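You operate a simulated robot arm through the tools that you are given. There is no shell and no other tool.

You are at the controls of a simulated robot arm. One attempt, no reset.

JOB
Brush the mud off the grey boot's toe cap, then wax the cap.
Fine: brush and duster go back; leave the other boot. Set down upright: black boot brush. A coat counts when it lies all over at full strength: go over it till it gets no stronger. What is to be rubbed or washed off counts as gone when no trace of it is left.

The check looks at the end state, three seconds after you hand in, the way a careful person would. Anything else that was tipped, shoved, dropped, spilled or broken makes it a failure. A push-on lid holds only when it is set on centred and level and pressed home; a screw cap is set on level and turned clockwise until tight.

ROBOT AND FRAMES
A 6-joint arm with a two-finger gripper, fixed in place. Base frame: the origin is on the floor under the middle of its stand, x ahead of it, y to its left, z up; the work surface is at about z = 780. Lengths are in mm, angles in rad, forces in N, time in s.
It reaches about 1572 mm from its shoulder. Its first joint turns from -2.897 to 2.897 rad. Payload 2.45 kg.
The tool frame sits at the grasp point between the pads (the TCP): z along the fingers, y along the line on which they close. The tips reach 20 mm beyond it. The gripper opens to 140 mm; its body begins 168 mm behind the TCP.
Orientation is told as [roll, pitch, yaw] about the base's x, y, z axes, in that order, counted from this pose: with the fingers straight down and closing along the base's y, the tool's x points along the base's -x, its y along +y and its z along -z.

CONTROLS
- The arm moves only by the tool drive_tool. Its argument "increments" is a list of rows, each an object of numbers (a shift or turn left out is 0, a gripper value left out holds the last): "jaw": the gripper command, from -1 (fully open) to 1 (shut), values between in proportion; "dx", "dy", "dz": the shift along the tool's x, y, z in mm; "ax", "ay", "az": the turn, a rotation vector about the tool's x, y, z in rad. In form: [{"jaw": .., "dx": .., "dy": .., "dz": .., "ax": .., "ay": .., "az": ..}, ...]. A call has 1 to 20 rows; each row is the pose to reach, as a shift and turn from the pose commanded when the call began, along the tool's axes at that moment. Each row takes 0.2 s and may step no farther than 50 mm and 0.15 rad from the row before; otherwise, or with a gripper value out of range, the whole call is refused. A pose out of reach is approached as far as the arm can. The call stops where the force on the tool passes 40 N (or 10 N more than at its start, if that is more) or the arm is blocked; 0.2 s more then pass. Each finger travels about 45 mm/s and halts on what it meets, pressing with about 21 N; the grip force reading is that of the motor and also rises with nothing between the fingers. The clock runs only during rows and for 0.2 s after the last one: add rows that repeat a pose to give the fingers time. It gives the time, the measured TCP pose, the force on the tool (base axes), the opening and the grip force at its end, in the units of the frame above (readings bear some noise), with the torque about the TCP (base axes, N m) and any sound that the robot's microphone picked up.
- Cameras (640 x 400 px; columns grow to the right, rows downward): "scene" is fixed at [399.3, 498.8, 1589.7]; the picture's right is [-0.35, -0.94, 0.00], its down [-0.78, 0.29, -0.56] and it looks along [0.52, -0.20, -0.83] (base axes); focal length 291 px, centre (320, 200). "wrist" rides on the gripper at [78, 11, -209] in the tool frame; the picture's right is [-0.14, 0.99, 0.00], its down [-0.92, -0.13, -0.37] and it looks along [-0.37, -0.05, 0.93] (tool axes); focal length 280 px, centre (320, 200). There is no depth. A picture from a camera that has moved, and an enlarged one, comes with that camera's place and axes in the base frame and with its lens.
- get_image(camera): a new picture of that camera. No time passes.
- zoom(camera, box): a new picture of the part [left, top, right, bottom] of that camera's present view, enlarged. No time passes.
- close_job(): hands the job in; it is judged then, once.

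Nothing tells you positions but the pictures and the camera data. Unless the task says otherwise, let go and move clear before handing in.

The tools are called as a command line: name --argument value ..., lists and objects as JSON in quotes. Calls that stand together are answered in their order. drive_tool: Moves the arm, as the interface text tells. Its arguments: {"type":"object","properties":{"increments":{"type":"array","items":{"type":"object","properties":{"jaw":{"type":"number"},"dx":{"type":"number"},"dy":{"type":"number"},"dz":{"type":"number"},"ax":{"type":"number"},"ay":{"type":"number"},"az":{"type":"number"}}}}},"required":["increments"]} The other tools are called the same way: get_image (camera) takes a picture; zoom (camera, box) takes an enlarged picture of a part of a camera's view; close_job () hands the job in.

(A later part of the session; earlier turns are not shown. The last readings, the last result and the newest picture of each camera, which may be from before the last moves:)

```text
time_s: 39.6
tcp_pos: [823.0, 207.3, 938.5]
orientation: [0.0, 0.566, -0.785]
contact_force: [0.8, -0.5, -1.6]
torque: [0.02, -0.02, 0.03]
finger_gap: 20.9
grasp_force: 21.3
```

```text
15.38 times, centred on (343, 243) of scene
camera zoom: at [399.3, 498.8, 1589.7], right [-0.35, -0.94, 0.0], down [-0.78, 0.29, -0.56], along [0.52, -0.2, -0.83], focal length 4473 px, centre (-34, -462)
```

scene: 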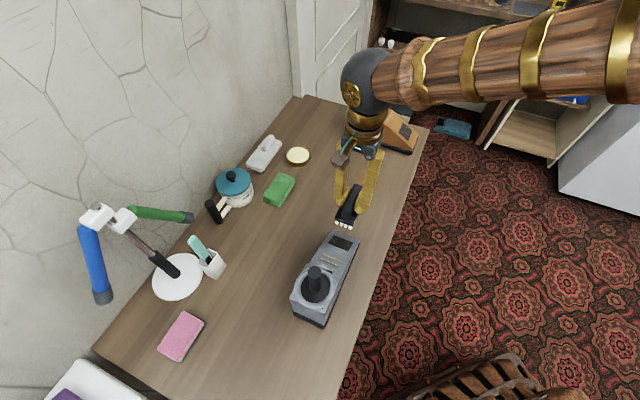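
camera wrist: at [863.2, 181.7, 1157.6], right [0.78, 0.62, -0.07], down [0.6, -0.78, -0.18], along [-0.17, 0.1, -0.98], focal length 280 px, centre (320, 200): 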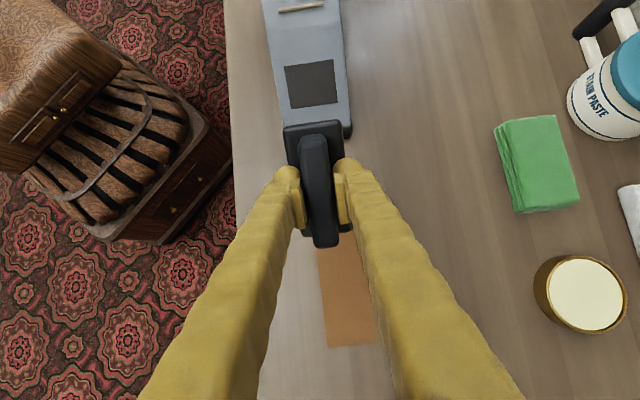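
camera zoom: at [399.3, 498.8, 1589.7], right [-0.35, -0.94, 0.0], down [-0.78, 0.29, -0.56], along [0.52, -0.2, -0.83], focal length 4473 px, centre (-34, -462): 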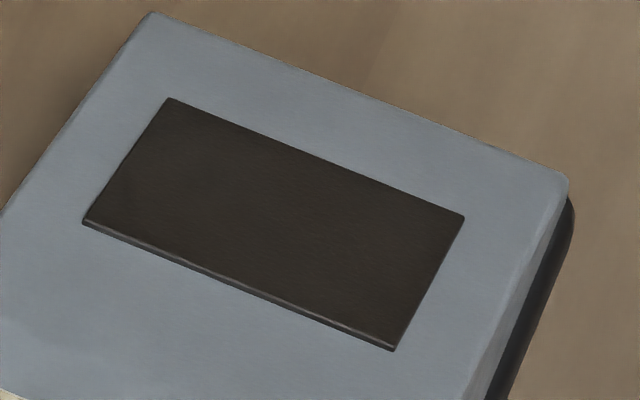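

The boot has crept about 2 mm from the pressing, so I must press more gently. I also see a very faint mark at the cap's lower left, so I'll zoom in on it.

zoom --camera "wrist" --box '[290, 50, 340, 110]'

zoom --camera "scene" --box '[270, 210, 390, 340]'

```text
6.67 times, centred on (315, 80) of wrist
camera zoom: at [863.4, 181.5, 1157.0], right [0.78, 0.62, -0.07], down [0.6, -0.78, -0.18], along [-0.17, 0.1, -0.98], focal length 1869 px, centre (353, 1000)
```

zoom: 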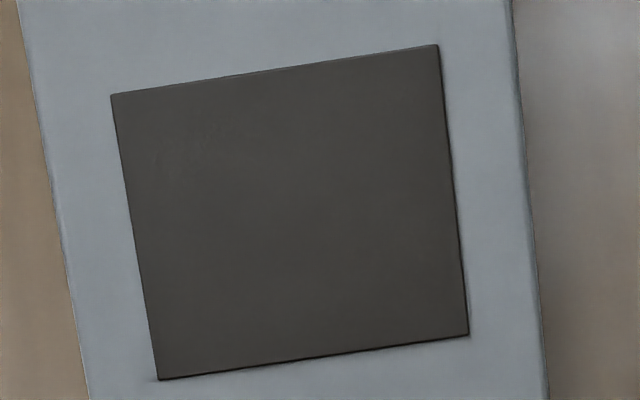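

```text
3.08 times, centred on (330, 275) of scene
camera zoom: at [399.3, 498.8, 1589.7], right [-0.35, -0.94, 0.0], down [-0.78, 0.29, -0.56], along [0.52, -0.2, -0.83], focal length 895 px, centre (289, -31)
```

zoom: 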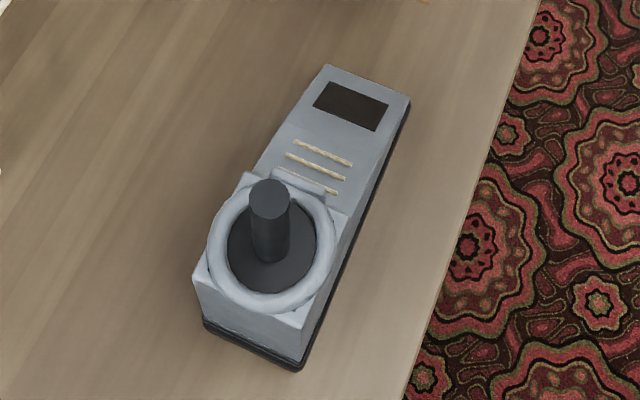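

The cap is evenly clean; that faint mark was only image noise, since it's absent in the finer view. Next I'll take the brush back to its spot, first levelling the tool and rising.

drive_tool --increments '[{"ay": -0.142, "dx": 11, "dz": -17}, {"ay": -0.283, "dx": 21, "dz": -34}, {"ay": -0.425, "dx": 32, "dz": -50}, {"ay": -0.566, "dx": 43, "dz": -67}, {"ay": -0.566, "dx": 43, "dz": -67}]'

```text
time_s: 40.8
tcp_pos: [822.2, 208.9, 1018.9]
orientation: [0.0, -0.001, -0.785]
contact_force: [0.5, 1.1, -1.0]
torque: [0.0, -0.01, 0.03]
finger_gap: 20.8
grasp_force: 21.5
```

drive_tool --increments '[{"dx": 25, "dy": 34}, {"dx": 50, "dy": 68}, {"dx": 76, "dy": 102}, {"dx": 101, "dy": 136}, {"dx": 126, "dy": 170}, {"dx": 151, "dy": 204}, {"dx": 176, "dy": 237}, {"dx": 201.7, "dy": 271.5}, {"dx": 201.7, "dy": 271.5}]'

drive_tool --increments '[{"dz": 45}, {"dz": 90}, {"dz": 130}, {"dz": 160}, {"dz": 172}, {"dz": 172}]'

get_image --camera "wrist"

zoom --camera "scene" --box '[200, 170, 290, 260]'

```text
time_s: 42.8
tcp_pos: [873.2, 543.5, 1018.0]
orientation: [-0.001, 0.001, -0.786]
contact_force: [0.7, 0.2, -1.8]
torque: [0.02, -0.02, 0.0]
finger_gap: 20.7
grasp_force: 21.0
```

```text
time_s: 44.2
tcp_pos: [871.5, 543.0, 844.4]
orientation: [0.001, 0.0, -0.785]
contact_force: [-0.2, 0.0, -1.2]
torque: [0.01, -0.01, 0.03]
finger_gap: 21.1
grasp_force: 21.4
```

```text
taken
camera wrist: at [824.3, 604.6, 1054.1], right [0.8, 0.6, 0.0], down [0.56, -0.74, 0.37], along [0.22, -0.29, -0.93], focal length 280 px, centre (320, 200)
```

wrist: 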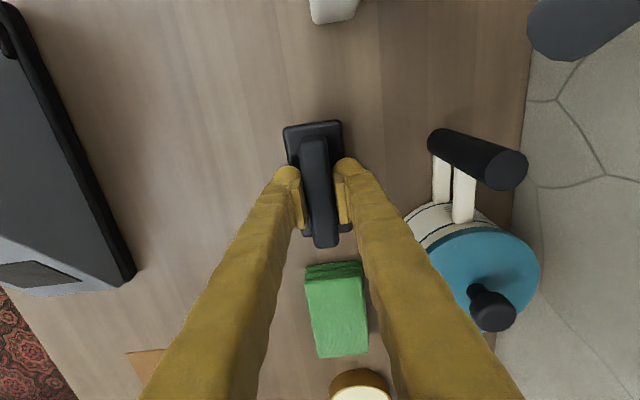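

```text
4.44 times, centred on (245, 215) of scene
camera zoom: at [399.3, 498.8, 1589.7], right [-0.35, -0.94, 0.0], down [-0.78, 0.29, -0.56], along [0.52, -0.2, -0.83], focal length 1292 px, centre (653, 133)
```

zoom: 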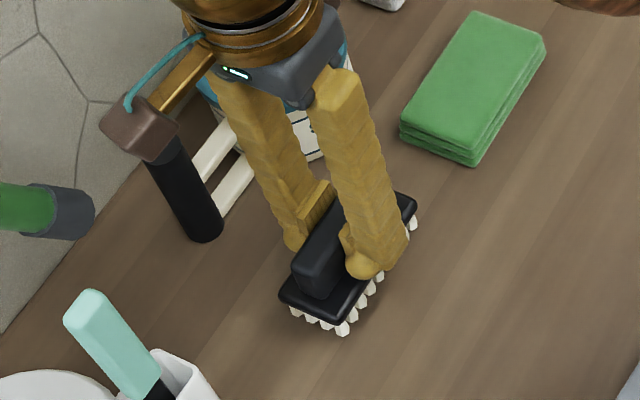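

The brush is level just above its original spot. I'll lower it gently to contact.

drive_tool --increments '[{"dz": 4}, {"dz": 8}, {"dz": 8}]'

drive_tool --increments '[{"dz": 1}, {"dz": 2}, {"dz": 2}]'

```text
time_s: 45.0
tcp_pos: [872.5, 543.7, 838.5]
orientation: [0.0, -0.002, -0.787]
contact_force: [-0.3, 0.3, -1.2]
torque: [0.01, 0.05, 0.01]
finger_gap: 20.8
grasp_force: 21.2
```

```text
time_s: 45.8
tcp_pos: [872.3, 544.5, 835.8]
orientation: [0.0, 0.0, -0.786]
contact_force: [-0.3, -1.1, -1.4]
torque: [0.02, 0.02, 0.01]
finger_gap: 21.1
grasp_force: 20.7
```

drive_tool --increments '[{"dz": 1}, {"dz": 2}, {"dz": 2}]'

drive_tool --increments '[{"dz": 1}, {"dz": 1}]'

```text
time_s: 46.6
tcp_pos: [870.8, 543.2, 834.8]
orientation: [0.002, 0.001, -0.785]
contact_force: [-3.0, -0.9, 5.4]
torque: [-0.19, -0.19, -0.09]
finger_gap: 21.1
grasp_force: 21.0
```

```text
time_s: 47.2
tcp_pos: [872.0, 544.1, 834.9]
orientation: [0.001, 0.0, -0.786]
contact_force: [-2.1, 2.6, 17.1]
torque: [-0.01, 0.02, -0.03]
finger_gap: 20.7
grasp_force: 21.1
```

The brush is standing on the table. I'll ease off slightly, open the fingers and rise.

drive_tool --increments '[{"dz": -1, "jaw": 1}, {"dz": -1, "jaw": 0.15}, {"dz": -1}, {"dz": -1}, {"dz": -1}]'

drive_tool --increments '[{"dz": -40}, {"dz": -80}, {"dz": -125}, {"dz": -170}, {"dz": -170}]'

get_image --camera "wrist"

zoom --camera "wrist" --box '[270, 80, 420, 180]'

zoom --camera "scene" --box '[215, 160, 315, 260]'

```text
time_s: 48.4
tcp_pos: [871.6, 544.2, 834.0]
orientation: [0.0, 0.0, -0.784]
contact_force: [-0.3, 0.5, -0.3]
torque: [0.0, 0.0, -0.03]
finger_gap: 59.4
grasp_force: 0.0
```

```text
time_s: 49.6
tcp_pos: [870.5, 543.4, 1005.7]
orientation: [0.0, 0.001, -0.786]
contact_force: [0.6, -0.6, -0.4]
torque: [0.01, 0.0, 0.03]
finger_gap: 59.4
grasp_force: 0.1
```

```text
taken
camera wrist: at [824.0, 604.9, 1214.3], right [0.8, 0.6, 0.0], down [0.56, -0.74, 0.37], along [0.22, -0.29, -0.93], focal length 280 px, centre (320, 200)
```

wrist: 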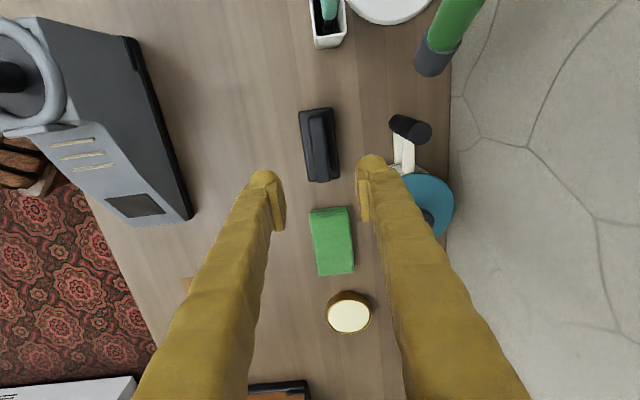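

```text
4.00 times, centred on (345, 130) of wrist
camera zoom: at [824.0, 604.9, 1214.3], right [0.8, 0.6, 0.0], down [0.56, -0.74, 0.37], along [0.22, -0.29, -0.93], focal length 1122 px, centre (220, 480)
```

zoom: 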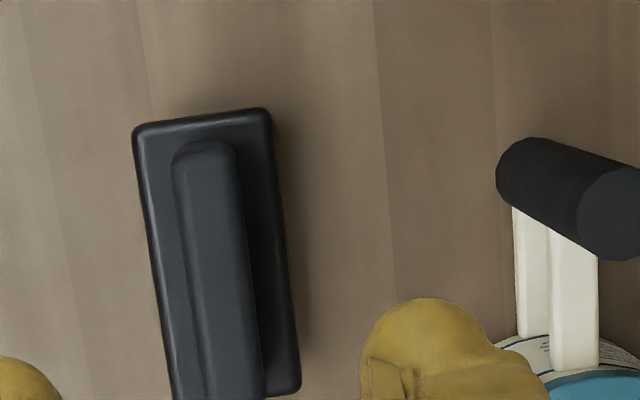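

```text
4.00 times, centred on (265, 210) of scene
camera zoom: at [399.3, 498.8, 1589.7], right [-0.35, -0.94, 0.0], down [-0.78, 0.29, -0.56], along [0.52, -0.2, -0.83], focal length 1163 px, centre (540, 160)
```

zoom: 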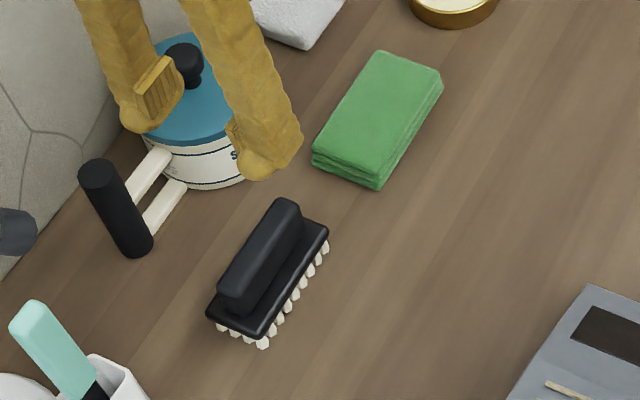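

The brush is back upright in its spot. Next is the green duster, about 61 × 115 × 25 mm, centred near (986.5, 424). I'll look at it and the wax tin more closely first.

zoom --camera "wrist" --box '[290, 190, 390, 350]'

zoom --camera "scene" --box '[260, 130, 330, 210]'

```text
2.50 times, centred on (340, 270) of wrist
camera zoom: at [824.0, 604.9, 1214.3], right [0.8, 0.6, 0.0], down [0.56, -0.74, 0.37], along [0.22, -0.29, -0.93], focal length 701 px, centre (270, 25)
```

zoom: 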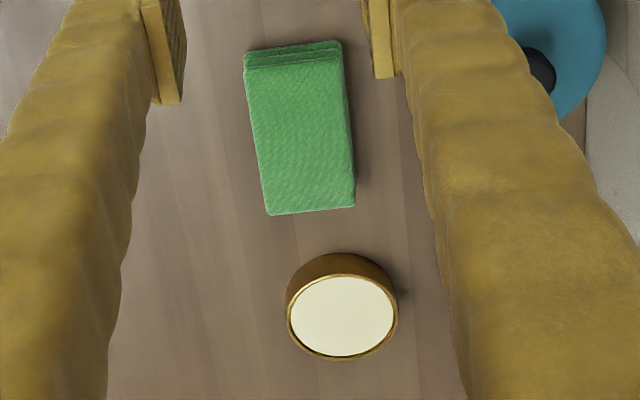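

```text
5.00 times, centred on (295, 170) of scene
camera zoom: at [399.3, 498.8, 1589.7], right [-0.35, -0.94, 0.0], down [-0.78, 0.29, -0.56], along [0.52, -0.2, -0.83], focal length 1454 px, centre (445, 350)
```

zoom: 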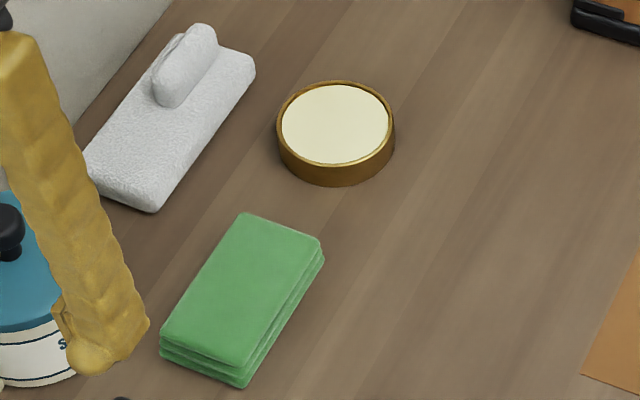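

The wax sits nearly flush in the tin, with its centre at about (1105, 320.5) and top z ≈ 807. I'll go over the duster with the gripper opened a bit and check alignment.

drive_tool --increments '[{"dx": -34, "jaw": -0.286}, {"dx": -68, "dy": -1}, {"dx": -102, "dy": -1, "dz": 15}, {"dx": -136, "dy": -2, "dz": 40}, {"dx": -166, "dy": -2, "dz": 75}, {"dx": -166, "dy": -2, "dz": 105}, {"dx": -166, "dy": -2, "dz": 105}]'

get_image --camera "wrist"

zoom --camera "wrist" --box '[240, 110, 400, 230]'

zoom --camera "scene" --box '[220, 120, 340, 220]'

```text
time_s: 51.2
tcp_pos: [987.7, 424.5, 899.1]
orientation: [-0.001, -0.001, -0.785]
contact_force: [0.2, -0.2, 0.4]
torque: [0.0, 0.0, 0.01]
finger_gap: 89.9
grasp_force: 0.0
```

```text
taken
camera wrist: at [939.5, 486.1, 1108.3], right [0.8, 0.6, 0.0], down [0.56, -0.74, 0.37], along [0.22, -0.29, -0.93], focal length 280 px, centre (320, 200)
```

wrist: 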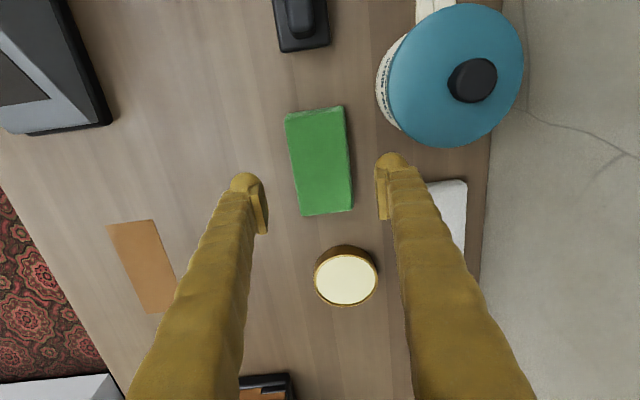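

```text
3.33 times, centred on (320, 170) of wrist
camera zoom: at [939.5, 486.1, 1108.3], right [0.8, 0.6, 0.0], down [0.56, -0.74, 0.37], along [0.22, -0.29, -0.93], focal length 935 px, centre (320, 300)
```

zoom: 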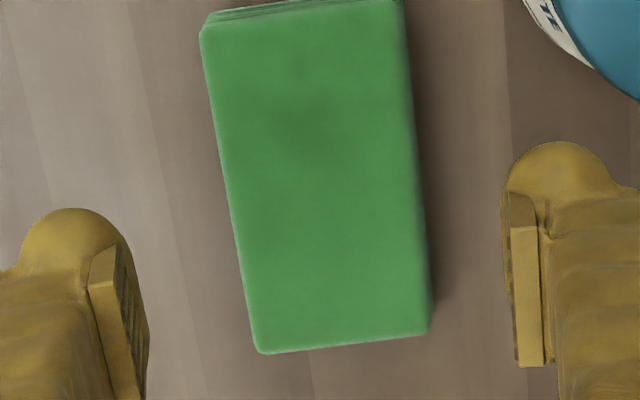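

```text
4.00 times, centred on (280, 170) of scene
camera zoom: at [399.3, 498.8, 1589.7], right [-0.35, -0.94, 0.0], down [-0.78, 0.29, -0.56], along [0.52, -0.2, -0.83], focal length 1163 px, centre (480, 320)
```

zoom: 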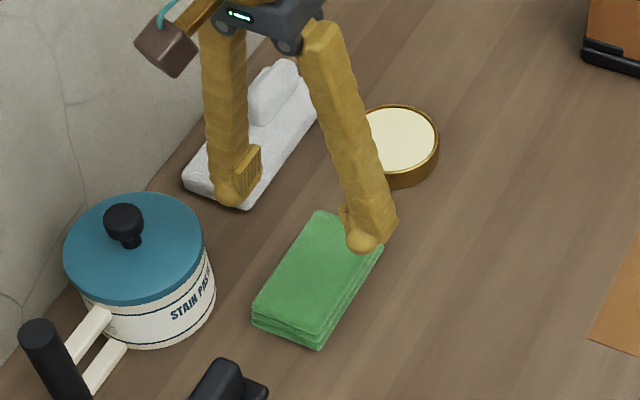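

The duster measures about 110 × 60 mm and is aligned within 1 mm. I'll lower so the tips hang about 9 mm above its base and grip it.

drive_tool --increments '[{"dx": -3, "dy": -1, "dz": 40}, {"dx": -3, "dy": -1, "dz": 75}, {"dx": -3, "dy": -1, "dz": 90}, {"dx": -3, "dy": -1, "dz": 90}]'

zoom --camera "scene" --box '[230, 140, 320, 220]'

zoom --camera "wrist" --box '[240, 110, 400, 230]'

```text
time_s: 52.2
tcp_pos: [990.0, 422.7, 809.2]
orientation: [0.0, 0.0, -0.785]
contact_force: [-0.2, 0.6, -0.4]
torque: [0.01, 0.01, 0.03]
finger_gap: 90.1
grasp_force: 0.2
```

```text
5.00 times, centred on (275, 180) of scene
camera zoom: at [399.3, 498.8, 1589.7], right [-0.35, -0.94, 0.0], down [-0.78, 0.29, -0.56], along [0.52, -0.2, -0.83], focal length 1454 px, centre (545, 300)
```

zoom: 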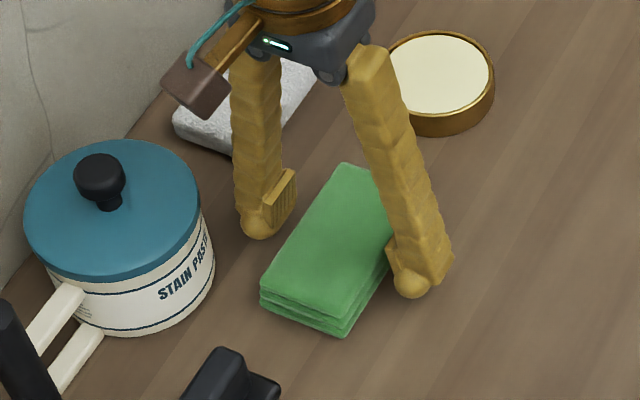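

```text
3.33 times, centred on (320, 170) of wrist
camera zoom: at [941.8, 483.4, 1018.8], right [0.8, 0.6, 0.0], down [0.56, -0.74, 0.37], along [0.22, -0.29, -0.93], focal length 935 px, centre (320, 300)
```

zoom: 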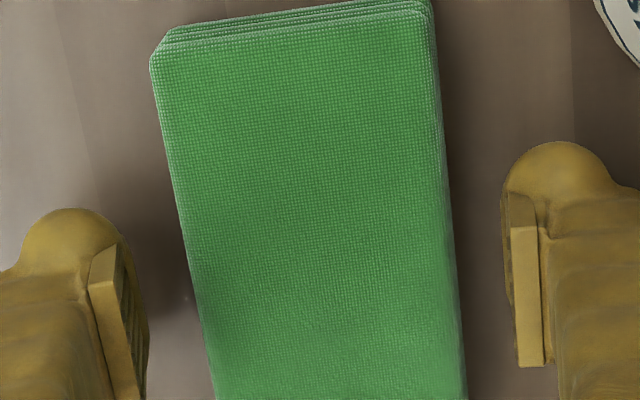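

drive_tool --increments '[{"jaw": 1}, {"jaw": 1}, {"jaw": 1}, {"jaw": 1}, {"jaw": 1}]'

zoom --camera "scene" --box '[230, 140, 320, 220]'

zoom --camera "wrist" --box '[240, 110, 400, 230]'

```text
time_s: 53.4
tcp_pos: [990.7, 421.9, 810.7]
orientation: [0.001, 0.0, -0.785]
contact_force: [0.0, -0.7, -0.5]
torque: [-0.02, 0.01, -0.01]
finger_gap: 64.7
grasp_force: 20.8
```

```text
5.00 times, centred on (275, 180) of scene
camera zoom: at [399.3, 498.8, 1589.7], right [-0.35, -0.94, 0.0], down [-0.78, 0.29, -0.56], along [0.52, -0.2, -0.83], focal length 1454 px, centre (545, 300)
```

zoom: 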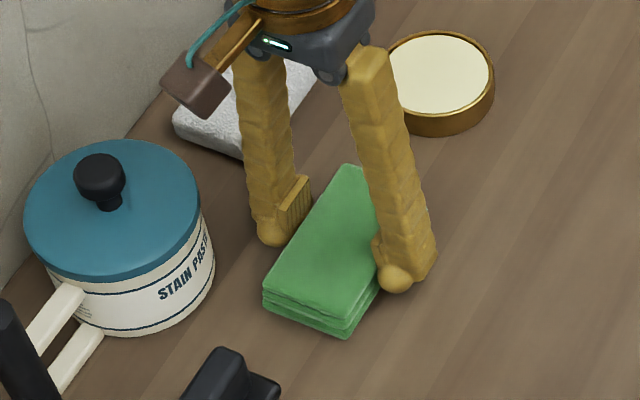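

```text
3.33 times, centred on (320, 170) of wrist
camera zoom: at [941.8, 483.5, 1019.1], right [0.8, 0.6, 0.0], down [0.56, -0.74, 0.37], along [0.22, -0.29, -0.93], focal length 935 px, centre (320, 300)
```

zoom: 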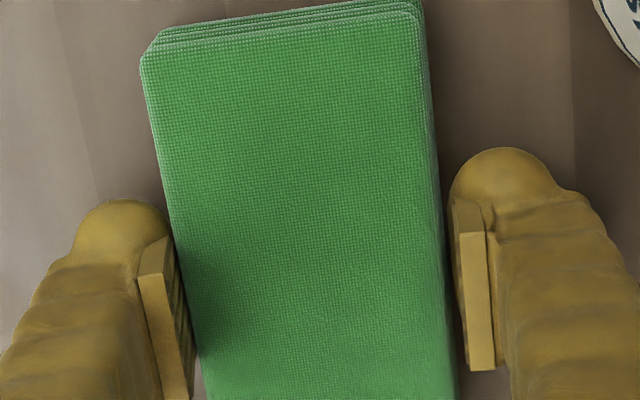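

Gripped with a 64.7 mm gap. I'll lift slowly and check it's held.

drive_tool --increments '[{"dz": -10}, {"dz": -30}, {"dz": -60}, {"dz": -100}, {"dz": -100}]'

zoom --camera "scene" --box '[220, 110, 340, 220]'

get_image --camera "wrist"

```text
time_s: 54.6
tcp_pos: [988.8, 421.0, 909.3]
orientation: [0.0, 0.001, -0.786]
contact_force: [-0.1, -0.6, -0.2]
torque: [-0.03, 0.0, 0.02]
finger_gap: 64.9
grasp_force: 20.4
```

```text
3.64 times, centred on (280, 165) of scene
camera zoom: at [399.3, 498.8, 1589.7], right [-0.35, -0.94, 0.0], down [-0.78, 0.29, -0.56], along [0.52, -0.2, -0.83], focal length 1057 px, centre (466, 327)
```

zoom: 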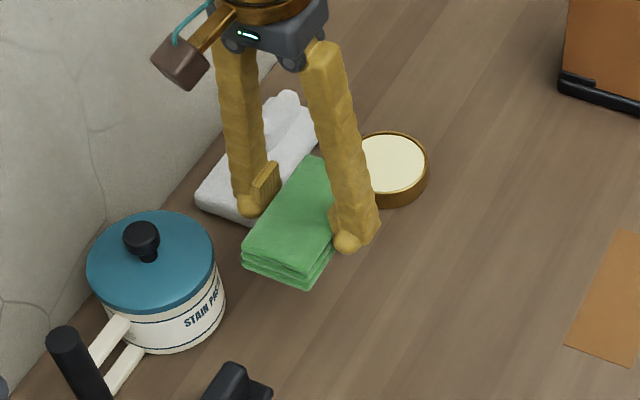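

```text
taken
camera wrist: at [941.8, 482.9, 1119.1], right [0.8, 0.6, 0.0], down [0.56, -0.74, 0.37], along [0.22, -0.29, -0.93], focal length 280 px, centre (320, 200)
```

wrist: 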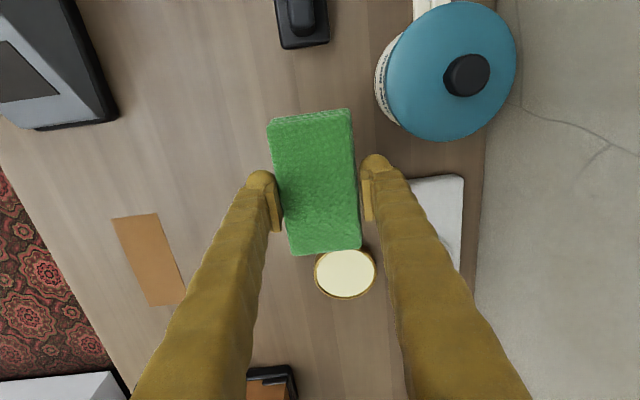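

The duster is held securely, with its underside about 30.5 mm below the TCP. I'll carry it over the wax tin.

drive_tool --increments '[{"dx": -38, "dy": 3}, {"dx": -77, "dy": 6}, {"dx": -115, "dy": 8}, {"dx": -153, "dy": 11}, {"dx": -153, "dy": 11, "dz": 30}, {"dx": -153, "dy": 11, "dz": 45}, {"dx": -153, "dy": 11, "dz": 45}]'

zoom --camera "scene" --box '[240, 100, 350, 200]'

get_image --camera "wrist"

```text
time_s: 56.2
tcp_pos: [1104.8, 321.1, 864.0]
orientation: [0.0, 0.0, -0.783]
contact_force: [0.4, 0.0, -0.6]
torque: [0.04, -0.02, 0.01]
finger_gap: 64.8
grasp_force: 20.9
```

```text
4.00 times, centred on (295, 150) of scene
camera zoom: at [399.3, 498.8, 1589.7], right [-0.35, -0.94, 0.0], down [-0.78, 0.29, -0.56], along [0.52, -0.2, -0.83], focal length 1163 px, centre (420, 400)
```

zoom: 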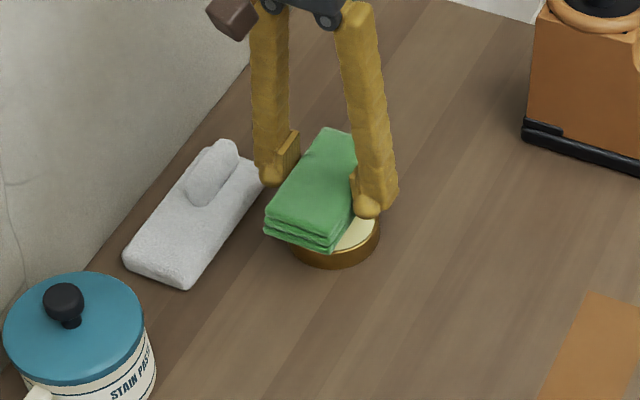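

```text
taken
camera wrist: at [1057.9, 383.1, 1072.6], right [0.8, 0.6, 0.0], down [0.56, -0.74, 0.37], along [0.22, -0.29, -0.93], focal length 280 px, centre (320, 200)
```

wrist: 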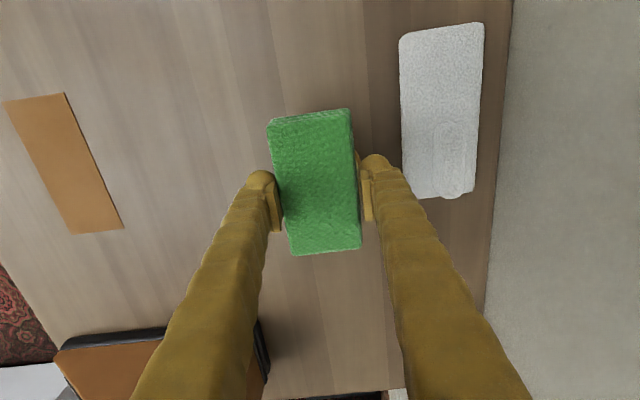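

drive_tool --increments '[{"dz": 10}, {"dz": 20}, {"dz": 22}, {"dz": 22}]'

drive_tool --increments '[{"dz": 1}, {"dz": 2}, {"dz": 3}, {"dz": 3}]'

zoom --camera "scene" --box '[250, 110, 340, 190]'

```text
time_s: 57.2
tcp_pos: [1104.7, 320.6, 842.1]
orientation: [-0.001, 0.0, -0.786]
contact_force: [0.2, 1.1, -0.2]
torque: [0.03, 0.02, -0.02]
finger_gap: 64.9
grasp_force: 21.0
```

```text
time_s: 58.2
tcp_pos: [1105.1, 322.0, 839.9]
orientation: [-0.001, 0.001, -0.784]
contact_force: [-0.1, 0.8, -1.5]
torque: [0.0, 0.02, 0.01]
finger_gap: 65.0
grasp_force: 20.6
```

```text
5.00 times, centred on (295, 150) of scene
camera zoom: at [399.3, 498.8, 1589.7], right [-0.35, -0.94, 0.0], down [-0.78, 0.29, -0.56], along [0.52, -0.2, -0.83], focal length 1454 px, centre (445, 450)
```

zoom: 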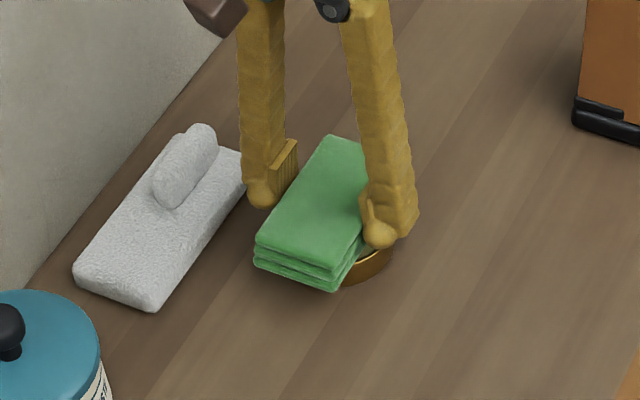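

drive_tool --increments '[{"dz": 1}, {"dz": 2}, {"dz": 2}]'

drive_tool --increments '[{"dz": 1}, {"dz": 2}, {"dz": 2}]'

```text
time_s: 59.0
tcp_pos: [1105.0, 322.1, 837.7]
orientation: [0.002, 0.001, -0.786]
contact_force: [0.3, -0.7, -0.5]
torque: [-0.01, 0.0, 0.02]
finger_gap: 65.2
grasp_force: 21.2
```

```text
time_s: 59.8
tcp_pos: [1105.0, 322.4, 836.1]
orientation: [0.0, -0.002, -0.785]
contact_force: [-0.1, -0.1, 0.2]
torque: [0.02, -0.03, 0.02]
finger_gap: 65.0
grasp_force: 20.6
```

drive_tool --increments '[{"dz": 1}, {"dz": 2}, {"dz": 2}]'

drive_tool --increments '[{"dz": 1}, {"dz": 2}, {"dz": 2}]'

```text
time_s: 60.6
tcp_pos: [1105.6, 322.0, 834.0]
orientation: [0.0, 0.0, -0.785]
contact_force: [-0.3, 0.5, -1.0]
torque: [-0.01, 0.01, -0.03]
finger_gap: 64.7
grasp_force: 20.5
```

```text
time_s: 61.4
tcp_pos: [1105.4, 320.7, 833.1]
orientation: [0.0, 0.001, -0.785]
contact_force: [-2.0, -0.2, 9.3]
torque: [-0.06, 0.12, -0.01]
finger_gap: 64.6
grasp_force: 21.1
```

There's contact with the wax at about 9 N. I'll hold briefly, lift and look at the duster's underside.

drive_tool --increments '[{"dz": 0}, {"dz": 0}, {"dz": -30}, {"dz": -70}, {"dz": -70}]'

zoom --camera "scene" --box '[250, 90, 340, 190]'

get_image --camera "wrist"

```text
time_s: 62.6
tcp_pos: [1105.6, 321.3, 902.1]
orientation: [0.001, 0.0, -0.786]
contact_force: [0.2, -0.8, -0.6]
torque: [0.01, 0.04, -0.05]
finger_gap: 64.8
grasp_force: 21.4
```

```text
4.00 times, centred on (295, 140) of scene
camera zoom: at [399.3, 498.8, 1589.7], right [-0.35, -0.94, 0.0], down [-0.78, 0.29, -0.56], along [0.52, -0.2, -0.83], focal length 1163 px, centre (420, 440)
```

zoom: 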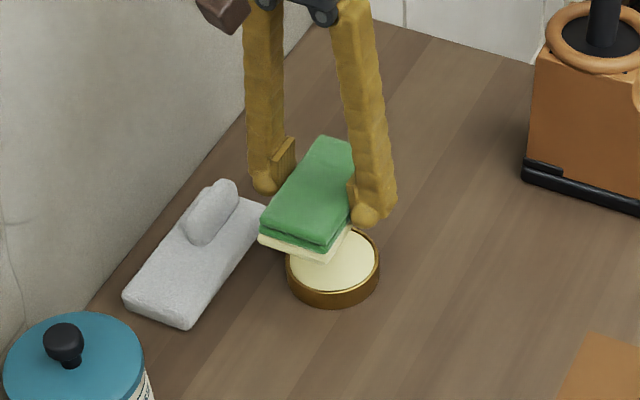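

```text
taken
camera wrist: at [1057.8, 383.7, 1110.2], right [0.8, 0.6, 0.0], down [0.56, -0.74, 0.37], along [0.22, -0.29, -0.93], focal length 280 px, centre (320, 200)
```

wrist: 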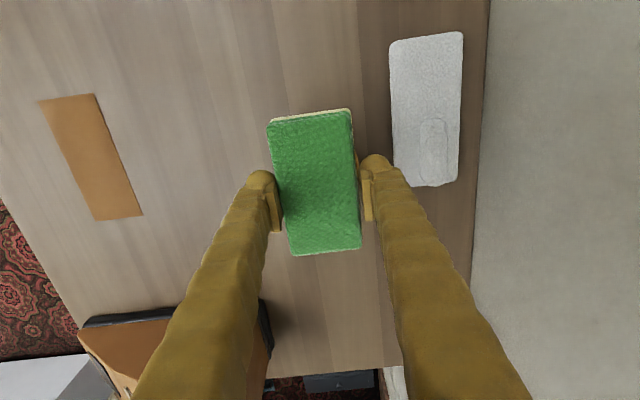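

The duster's bottom layer has turned cream, so it's loaded with wax. I'll raise it and carry it over to the grey boot.

drive_tool --increments '[{"dz": -45}, {"dz": -90}, {"dz": -98}, {"dz": -98}]'

drive_tool --increments '[{"dx": 27, "dy": -31}, {"dx": 54, "dy": -62}, {"dx": 82, "dy": -93}, {"dx": 109, "dy": -124}, {"dx": 136, "dy": -155}, {"dx": 163, "dy": -187}, {"dx": 190, "dy": -218}, {"dx": 218, "dy": -249}, {"dx": 244.6, "dy": -279.9}, {"dx": 244.6, "dy": -279.9}]'

get_image --camera "wrist"

zoom --camera "scene" --box '[290, 130, 410, 270]'

```text
time_s: 63.6
tcp_pos: [1105.2, 322.4, 998.7]
orientation: [0.0, 0.0, -0.785]
contact_force: [0.8, 0.2, 0.0]
torque: [0.03, 0.02, 0.02]
finger_gap: 64.9
grasp_force: 21.0
```

```text
time_s: 65.8
tcp_pos: [733.0, 296.7, 999.7]
orientation: [0.001, 0.002, -0.784]
contact_force: [-0.4, -0.3, -0.5]
torque: [-0.01, 0.04, 0.0]
finger_gap: 64.7
grasp_force: 21.0
```

```text
taken
camera wrist: at [686.0, 358.1, 1208.0], right [0.8, 0.6, 0.0], down [0.56, -0.74, 0.37], along [0.22, -0.29, -0.93], focal length 280 px, centre (320, 200)
```

wrist: 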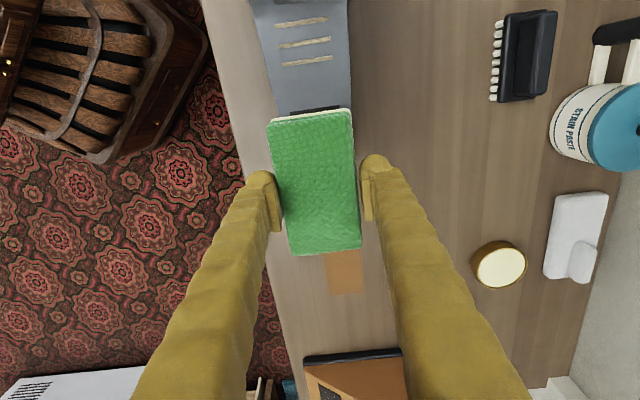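

```text
2.86 times, centred on (350, 200) of scene
camera zoom: at [399.3, 498.8, 1589.7], right [-0.35, -0.94, 0.0], down [-0.78, 0.29, -0.56], along [0.52, -0.2, -0.83], focal length 831 px, centre (234, 200)
```

zoom: 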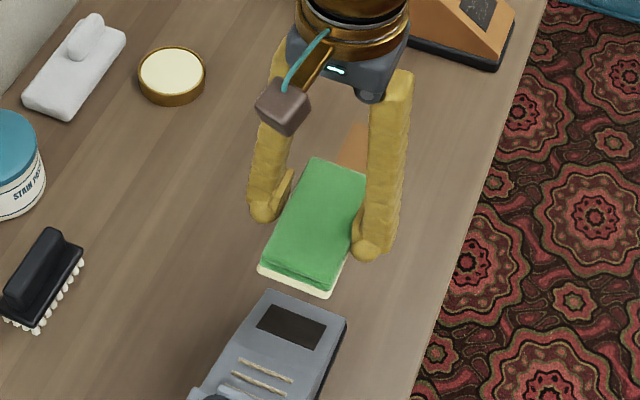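

drive_tool --increments '[{"ay": 0.142}, {"ay": 0.283}, {"ay": 0.425}, {"ay": 0.566}, {"ay": 0.566, "dz": 40}, {"ay": 0.566, "dz": 80}, {"ay": 0.566, "dz": 95}, {"ay": 0.566, "dz": 95}]'

zoom --camera "scene" --box '[290, 170, 400, 280]'

get_image --camera "wrist"

```text
time_s: 67.6
tcp_pos: [733.0, 296.7, 904.5]
orientation: [0.0, 0.565, -0.785]
contact_force: [-0.2, 0.0, -1.1]
torque: [0.0, 0.0, 0.02]
finger_gap: 64.5
grasp_force: 20.9
```

```text
3.64 times, centred on (345, 225) of scene
camera zoom: at [399.3, 498.8, 1589.7], right [-0.35, -0.94, 0.0], down [-0.78, 0.29, -0.56], along [0.52, -0.2, -0.83], focal length 1057 px, centre (229, 109)
```

zoom: 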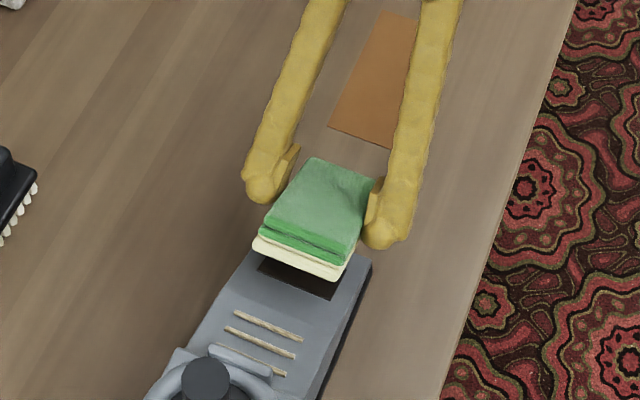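

```text
taken
camera wrist: at [773.8, 271.1, 1122.1], right [0.78, 0.62, -0.07], down [0.6, -0.78, -0.18], along [-0.17, 0.1, -0.98], focal length 280 px, centre (320, 200)
```

wrist: 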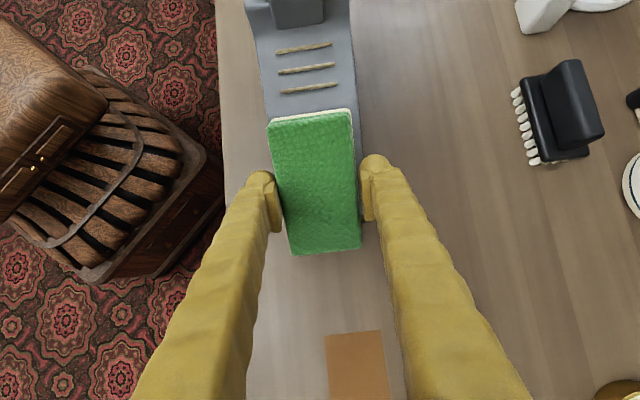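

drive_tool --increments '[{"dx": -4, "dy": 1, "dz": 20}, {"dx": -4, "dy": 1, "dz": 32}, {"dx": -4, "dy": 1, "dz": 32}]'

drive_tool --increments '[{"dz": 1}, {"dz": 2}, {"dz": 3}, {"dz": 3}]'

drive_tool --increments '[{"dz": 1}, {"dz": 2}, {"dz": 2}]'

zoom --camera "scene" --box '[300, 190, 390, 270]'

```text
time_s: 68.4
tcp_pos: [724.6, 308.0, 875.1]
orientation: [0.001, 0.566, -0.785]
contact_force: [1.0, -0.4, 0.2]
torque: [0.0, 0.0, 0.01]
finger_gap: 64.7
grasp_force: 21.0
```

```text
time_s: 69.4
tcp_pos: [724.3, 309.2, 872.8]
orientation: [0.001, 0.565, -0.786]
contact_force: [0.4, -0.1, -0.4]
torque: [-0.02, 0.0, 0.03]
finger_gap: 64.5
grasp_force: 21.1
```

```text
time_s: 70.2
tcp_pos: [722.8, 309.2, 870.8]
orientation: [0.0, 0.565, -0.785]
contact_force: [0.4, -0.5, -0.9]
torque: [0.01, -0.02, -0.02]
finger_gap: 64.8
grasp_force: 21.0
```

```text
5.00 times, centred on (345, 230) of scene
camera zoom: at [399.3, 498.8, 1589.7], right [-0.35, -0.94, 0.0], down [-0.78, 0.29, -0.56], along [0.52, -0.2, -0.83], focal length 1454 px, centre (195, 50)
```

zoom: 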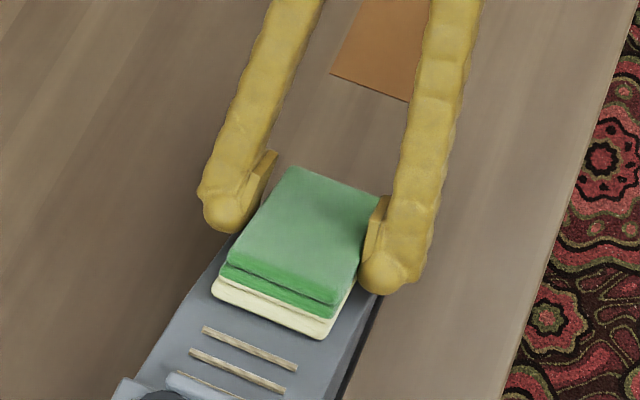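

drive_tool --increments '[{"dz": 0.7}, {"dz": 1.4}, {"dz": 1.4}]'

drive_tool --increments '[{"dz": 0.7}, {"dz": 0.7}]'

drive_tool --increments '[{"dz": 0.7}, {"dz": 0.7}]'

```text
time_s: 71.0
tcp_pos: [721.9, 310.1, 870.0]
orientation: [0.0, 0.565, -0.785]
contact_force: [3.2, -1.0, 6.5]
torque: [0.34, 0.25, -0.06]
finger_gap: 65.0
grasp_force: 21.0
```

```text
time_s: 71.6
tcp_pos: [721.2, 310.1, 869.7]
orientation: [0.0, 0.565, -0.785]
contact_force: [2.9, -2.5, 7.4]
torque: [0.39, 0.26, -0.04]
finger_gap: 64.8
grasp_force: 20.9
```

```text
time_s: 72.2
tcp_pos: [723.0, 310.1, 869.6]
orientation: [0.002, 0.564, -0.787]
contact_force: [6.2, -6.8, 19.6]
torque: [0.05, 0.08, 0.06]
finger_gap: 64.7
grasp_force: 20.4
```

The contact has settled flat on the cap. I'll ease the pressure to under 10 N and rub gently across and along the cap.

drive_tool --increments '[{"dz": -0.9}, {"dz": -0.9, "dy": 6}, {"dz": -0.9, "dy": 12}, {"dz": -0.9, "dy": 6}, {"dz": -0.9, "dy": 0}, {"dz": -0.9, "dy": -6}, {"dz": -0.9, "dy": -12}, {"dz": -0.9, "dy": -6}, {"dz": -0.9, "dy": 0}]'

zoom --camera "scene" --box '[300, 190, 390, 270]'

```text
time_s: 74.2
tcp_pos: [722.9, 309.6, 869.4]
orientation: [0.0, 0.565, -0.786]
contact_force: [0.2, 0.0, -0.7]
torque: [-0.02, -0.06, -0.02]
finger_gap: 64.8
grasp_force: 21.2
```

```text
5.00 times, centred on (345, 230) of scene
camera zoom: at [399.3, 498.8, 1589.7], right [-0.35, -0.94, 0.0], down [-0.78, 0.29, -0.56], along [0.52, -0.2, -0.83], focal length 1454 px, centre (195, 50)
```

zoom: 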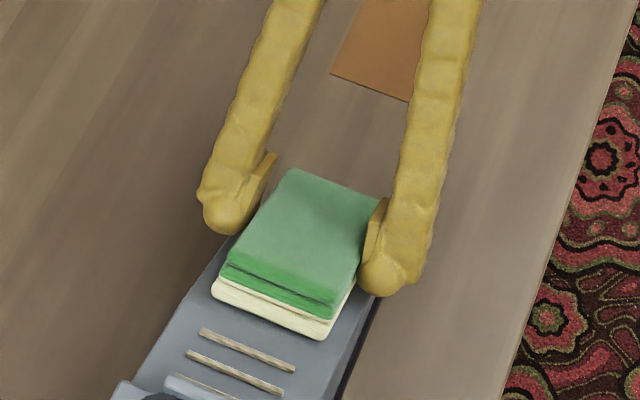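

drive_tool --increments '[{"dz": 0.4}, {"dz": 0.4}]'

drive_tool --increments '[{"dz": 0.3}, {"dz": 0.3}]'

```text
time_s: 74.8
tcp_pos: [722.7, 309.7, 869.6]
orientation: [0.001, 0.564, -0.786]
contact_force: [0.5, 0.1, -0.6]
torque: [-0.01, 0.01, -0.03]
finger_gap: 64.9
grasp_force: 21.4
```

```text
time_s: 75.4
tcp_pos: [722.4, 310.5, 868.5]
orientation: [0.0, 0.565, -0.785]
contact_force: [-0.2, -0.6, -1.1]
torque: [0.03, 0.01, 0.0]
finger_gap: 64.7
grasp_force: 21.1
```

drive_tool --increments '[{"dz": 0.4}, {"dz": 0.4}]'

drive_tool --increments '[{"dz": 0.4}, {"dz": 0.4}]'

```text
time_s: 76.0
tcp_pos: [722.0, 311.4, 868.5]
orientation: [0.0, 0.567, -0.786]
contact_force: [0.2, -1.7, 5.8]
torque: [-0.03, 0.13, 0.11]
finger_gap: 64.5
grasp_force: 21.3
```

```text
time_s: 76.6
tcp_pos: [722.7, 311.0, 868.5]
orientation: [0.002, 0.566, -0.786]
contact_force: [3.6, -4.1, 15.7]
torque: [0.02, 0.14, 0.06]
finger_gap: 64.7
grasp_force: 21.4
```

drive_tool --increments '[{"dz": -0.3}, {"dz": -0.3, "dy": 6}, {"dz": -0.3, "dy": 12}, {"dz": -0.3, "dy": 6}, {"dz": -0.3, "dy": 0}, {"dz": -0.3, "dy": -6}, {"dz": -0.3, "dy": -12}]'

zoom --camera "scene" --box '[300, 190, 390, 270]'

```text
time_s: 78.2
tcp_pos: [713.4, 302.8, 869.1]
orientation: [0.0, 0.564, -0.788]
contact_force: [0.1, -0.1, -0.4]
torque: [-0.02, -0.01, -0.01]
finger_gap: 64.7
grasp_force: 21.1
```

```text
5.00 times, centred on (345, 230) of scene
camera zoom: at [399.3, 498.8, 1589.7], right [-0.35, -0.94, 0.0], down [-0.78, 0.29, -0.56], along [0.52, -0.2, -0.83], focal length 1454 px, centre (195, 50)
```

zoom: 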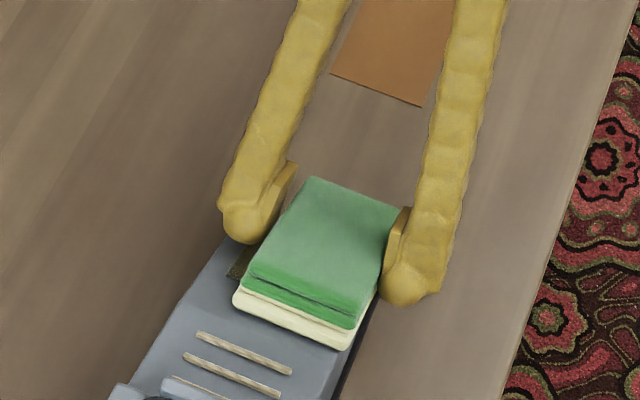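

The boot creeps toward its heel when pressed, so from here I'll press lightly and only on downhill strokes. First I'll lift off and look at the coat so far.

drive_tool --increments '[{"dz": -30, "dy": -12}, {"dz": -70, "dx": -10, "dy": 0}, {"dz": -100, "dx": -40, "dy": 12}, {"dz": -110, "dx": -80, "dy": 12}, {"dz": -110, "dx": -80, "dy": 12}]'

get_image --camera "wrist"

zoom --camera "scene" --box '[328, 230, 358, 256]'

zoom --camera "scene" --box '[270, 210, 390, 340]'

```text
time_s: 79.4
tcp_pos: [812.7, 221.3, 919.1]
orientation: [0.001, 0.564, -0.785]
contact_force: [0.5, 0.1, -0.7]
torque: [0.0, 0.0, 0.0]
finger_gap: 64.6
grasp_force: 20.5
```

```text
taken
camera wrist: at [852.5, 194.1, 1136.5], right [0.78, 0.62, -0.07], down [0.6, -0.78, -0.18], along [-0.17, 0.1, -0.98], focal length 280 px, centre (320, 200)
```

wrist: 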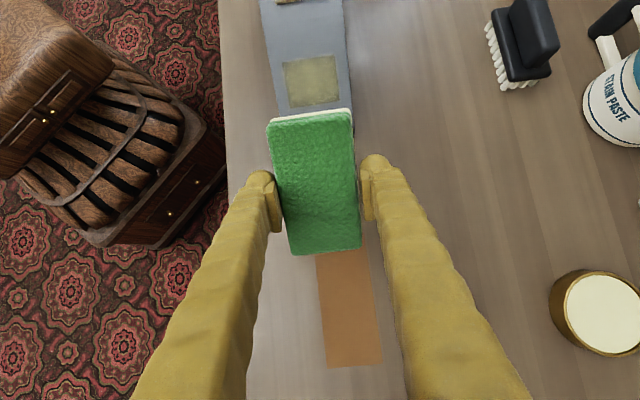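

```text
15.38 times, centred on (343, 243) of scene
camera zoom: at [399.3, 498.8, 1589.7], right [-0.35, -0.94, 0.0], down [-0.78, 0.29, -0.56], along [0.52, -0.2, -0.83], focal length 4473 px, centre (-34, -462)
```

zoom: 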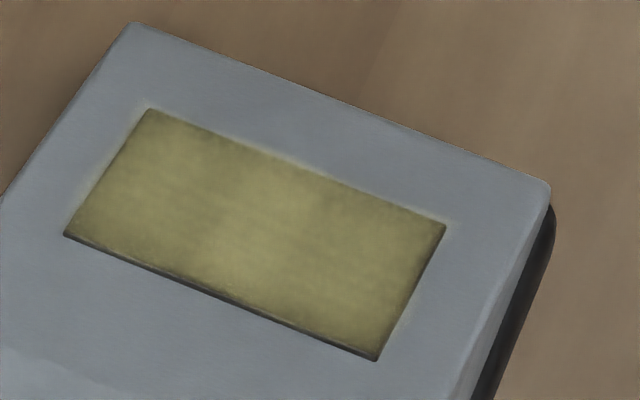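

```text
3.08 times, centred on (330, 275) of scene
camera zoom: at [399.3, 498.8, 1589.7], right [-0.35, -0.94, 0.0], down [-0.78, 0.29, -0.56], along [0.52, -0.2, -0.83], focal length 895 px, centre (289, -31)
```

zoom: 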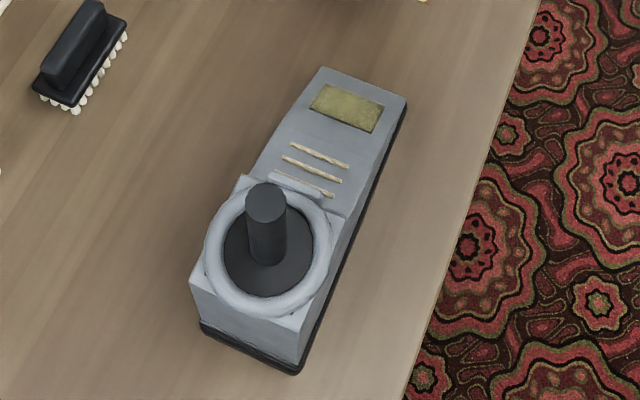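

The wax is going on evenly, but it's not yet at full strength, especially near the sides. I'll return and rub with light pressure, finding contact in small steps.

drive_tool --increments '[{"dx": 40, "dz": 10}, {"dx": 70, "dz": 40}, {"dx": 84, "dz": 75}, {"dx": 84, "dz": 100}, {"dx": 84, "dz": 108}, {"dx": 84, "dz": 109}, {"dx": 84, "dz": 109}]'

drive_tool --increments '[{"dz": 0.8}, {"dz": 1.4}, {"dz": 1.4}]'

drive_tool --increments '[{"dz": 0.4}, {"dz": 0.4}]'

```text
time_s: 81.0
tcp_pos: [720.2, 310.7, 871.5]
orientation: [-0.001, 0.567, -0.786]
contact_force: [0.3, 0.2, -0.8]
torque: [0.01, 0.01, 0.03]
finger_gap: 64.5
grasp_force: 20.8
```

```text
time_s: 81.8
tcp_pos: [720.8, 313.4, 870.2]
orientation: [-0.001, 0.566, -0.786]
contact_force: [-1.0, -0.5, -0.2]
torque: [0.01, -0.04, 0.01]
finger_gap: 64.7
grasp_force: 21.0
```

```text
time_s: 82.4
tcp_pos: [720.2, 313.0, 870.1]
orientation: [0.0, 0.566, -0.785]
contact_force: [0.7, -2.1, 2.4]
torque: [-0.06, 0.1, 0.09]
finger_gap: 64.6
grasp_force: 21.0
```

drive_tool --increments '[{"dz": 0.2, "dx": -5}, {"dz": 0.2, "dx": -10}, {"dz": 0.2, "dx": -14}, {"dz": -2, "dx": -14}, {"dz": -2, "dx": 0, "dy": 9}, {"dz": 0.2, "dx": 0, "dy": 9}, {"dz": 0.2, "dx": -5, "dy": 9}, {"dz": 0.2, "dx": -10, "dy": 9}, {"dz": 0.2, "dx": -14, "dy": 9}, {"dz": -2, "dx": -14, "dy": 0}, {"dz": -2, "dx": 0, "dy": -9}, {"dz": 0.2, "dx": 0, "dy": -9}, {"dz": 0.2, "dx": -5, "dy": -9}, {"dz": 0.2, "dx": -10, "dy": -9}, {"dz": 0.2, "dx": -14, "dy": -9}, {"dz": 0.2, "dx": -14, "dy": -9}]'

zoom --camera "scene" --box '[300, 190, 390, 270]'

```text
time_s: 85.8
tcp_pos: [722.5, 298.1, 862.0]
orientation: [0.0, 0.564, -0.785]
contact_force: [0.6, -0.9, 4.6]
torque: [0.03, 0.01, 0.01]
finger_gap: 64.9
grasp_force: 21.6
```

```text
5.00 times, centred on (345, 230) of scene
camera zoom: at [399.3, 498.8, 1589.7], right [-0.35, -0.94, 0.0], down [-0.78, 0.29, -0.56], along [0.52, -0.2, -0.83], focal length 1454 px, centre (195, 50)
```

zoom: 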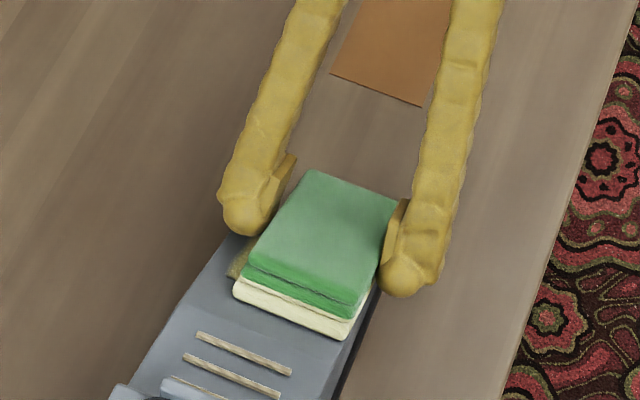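

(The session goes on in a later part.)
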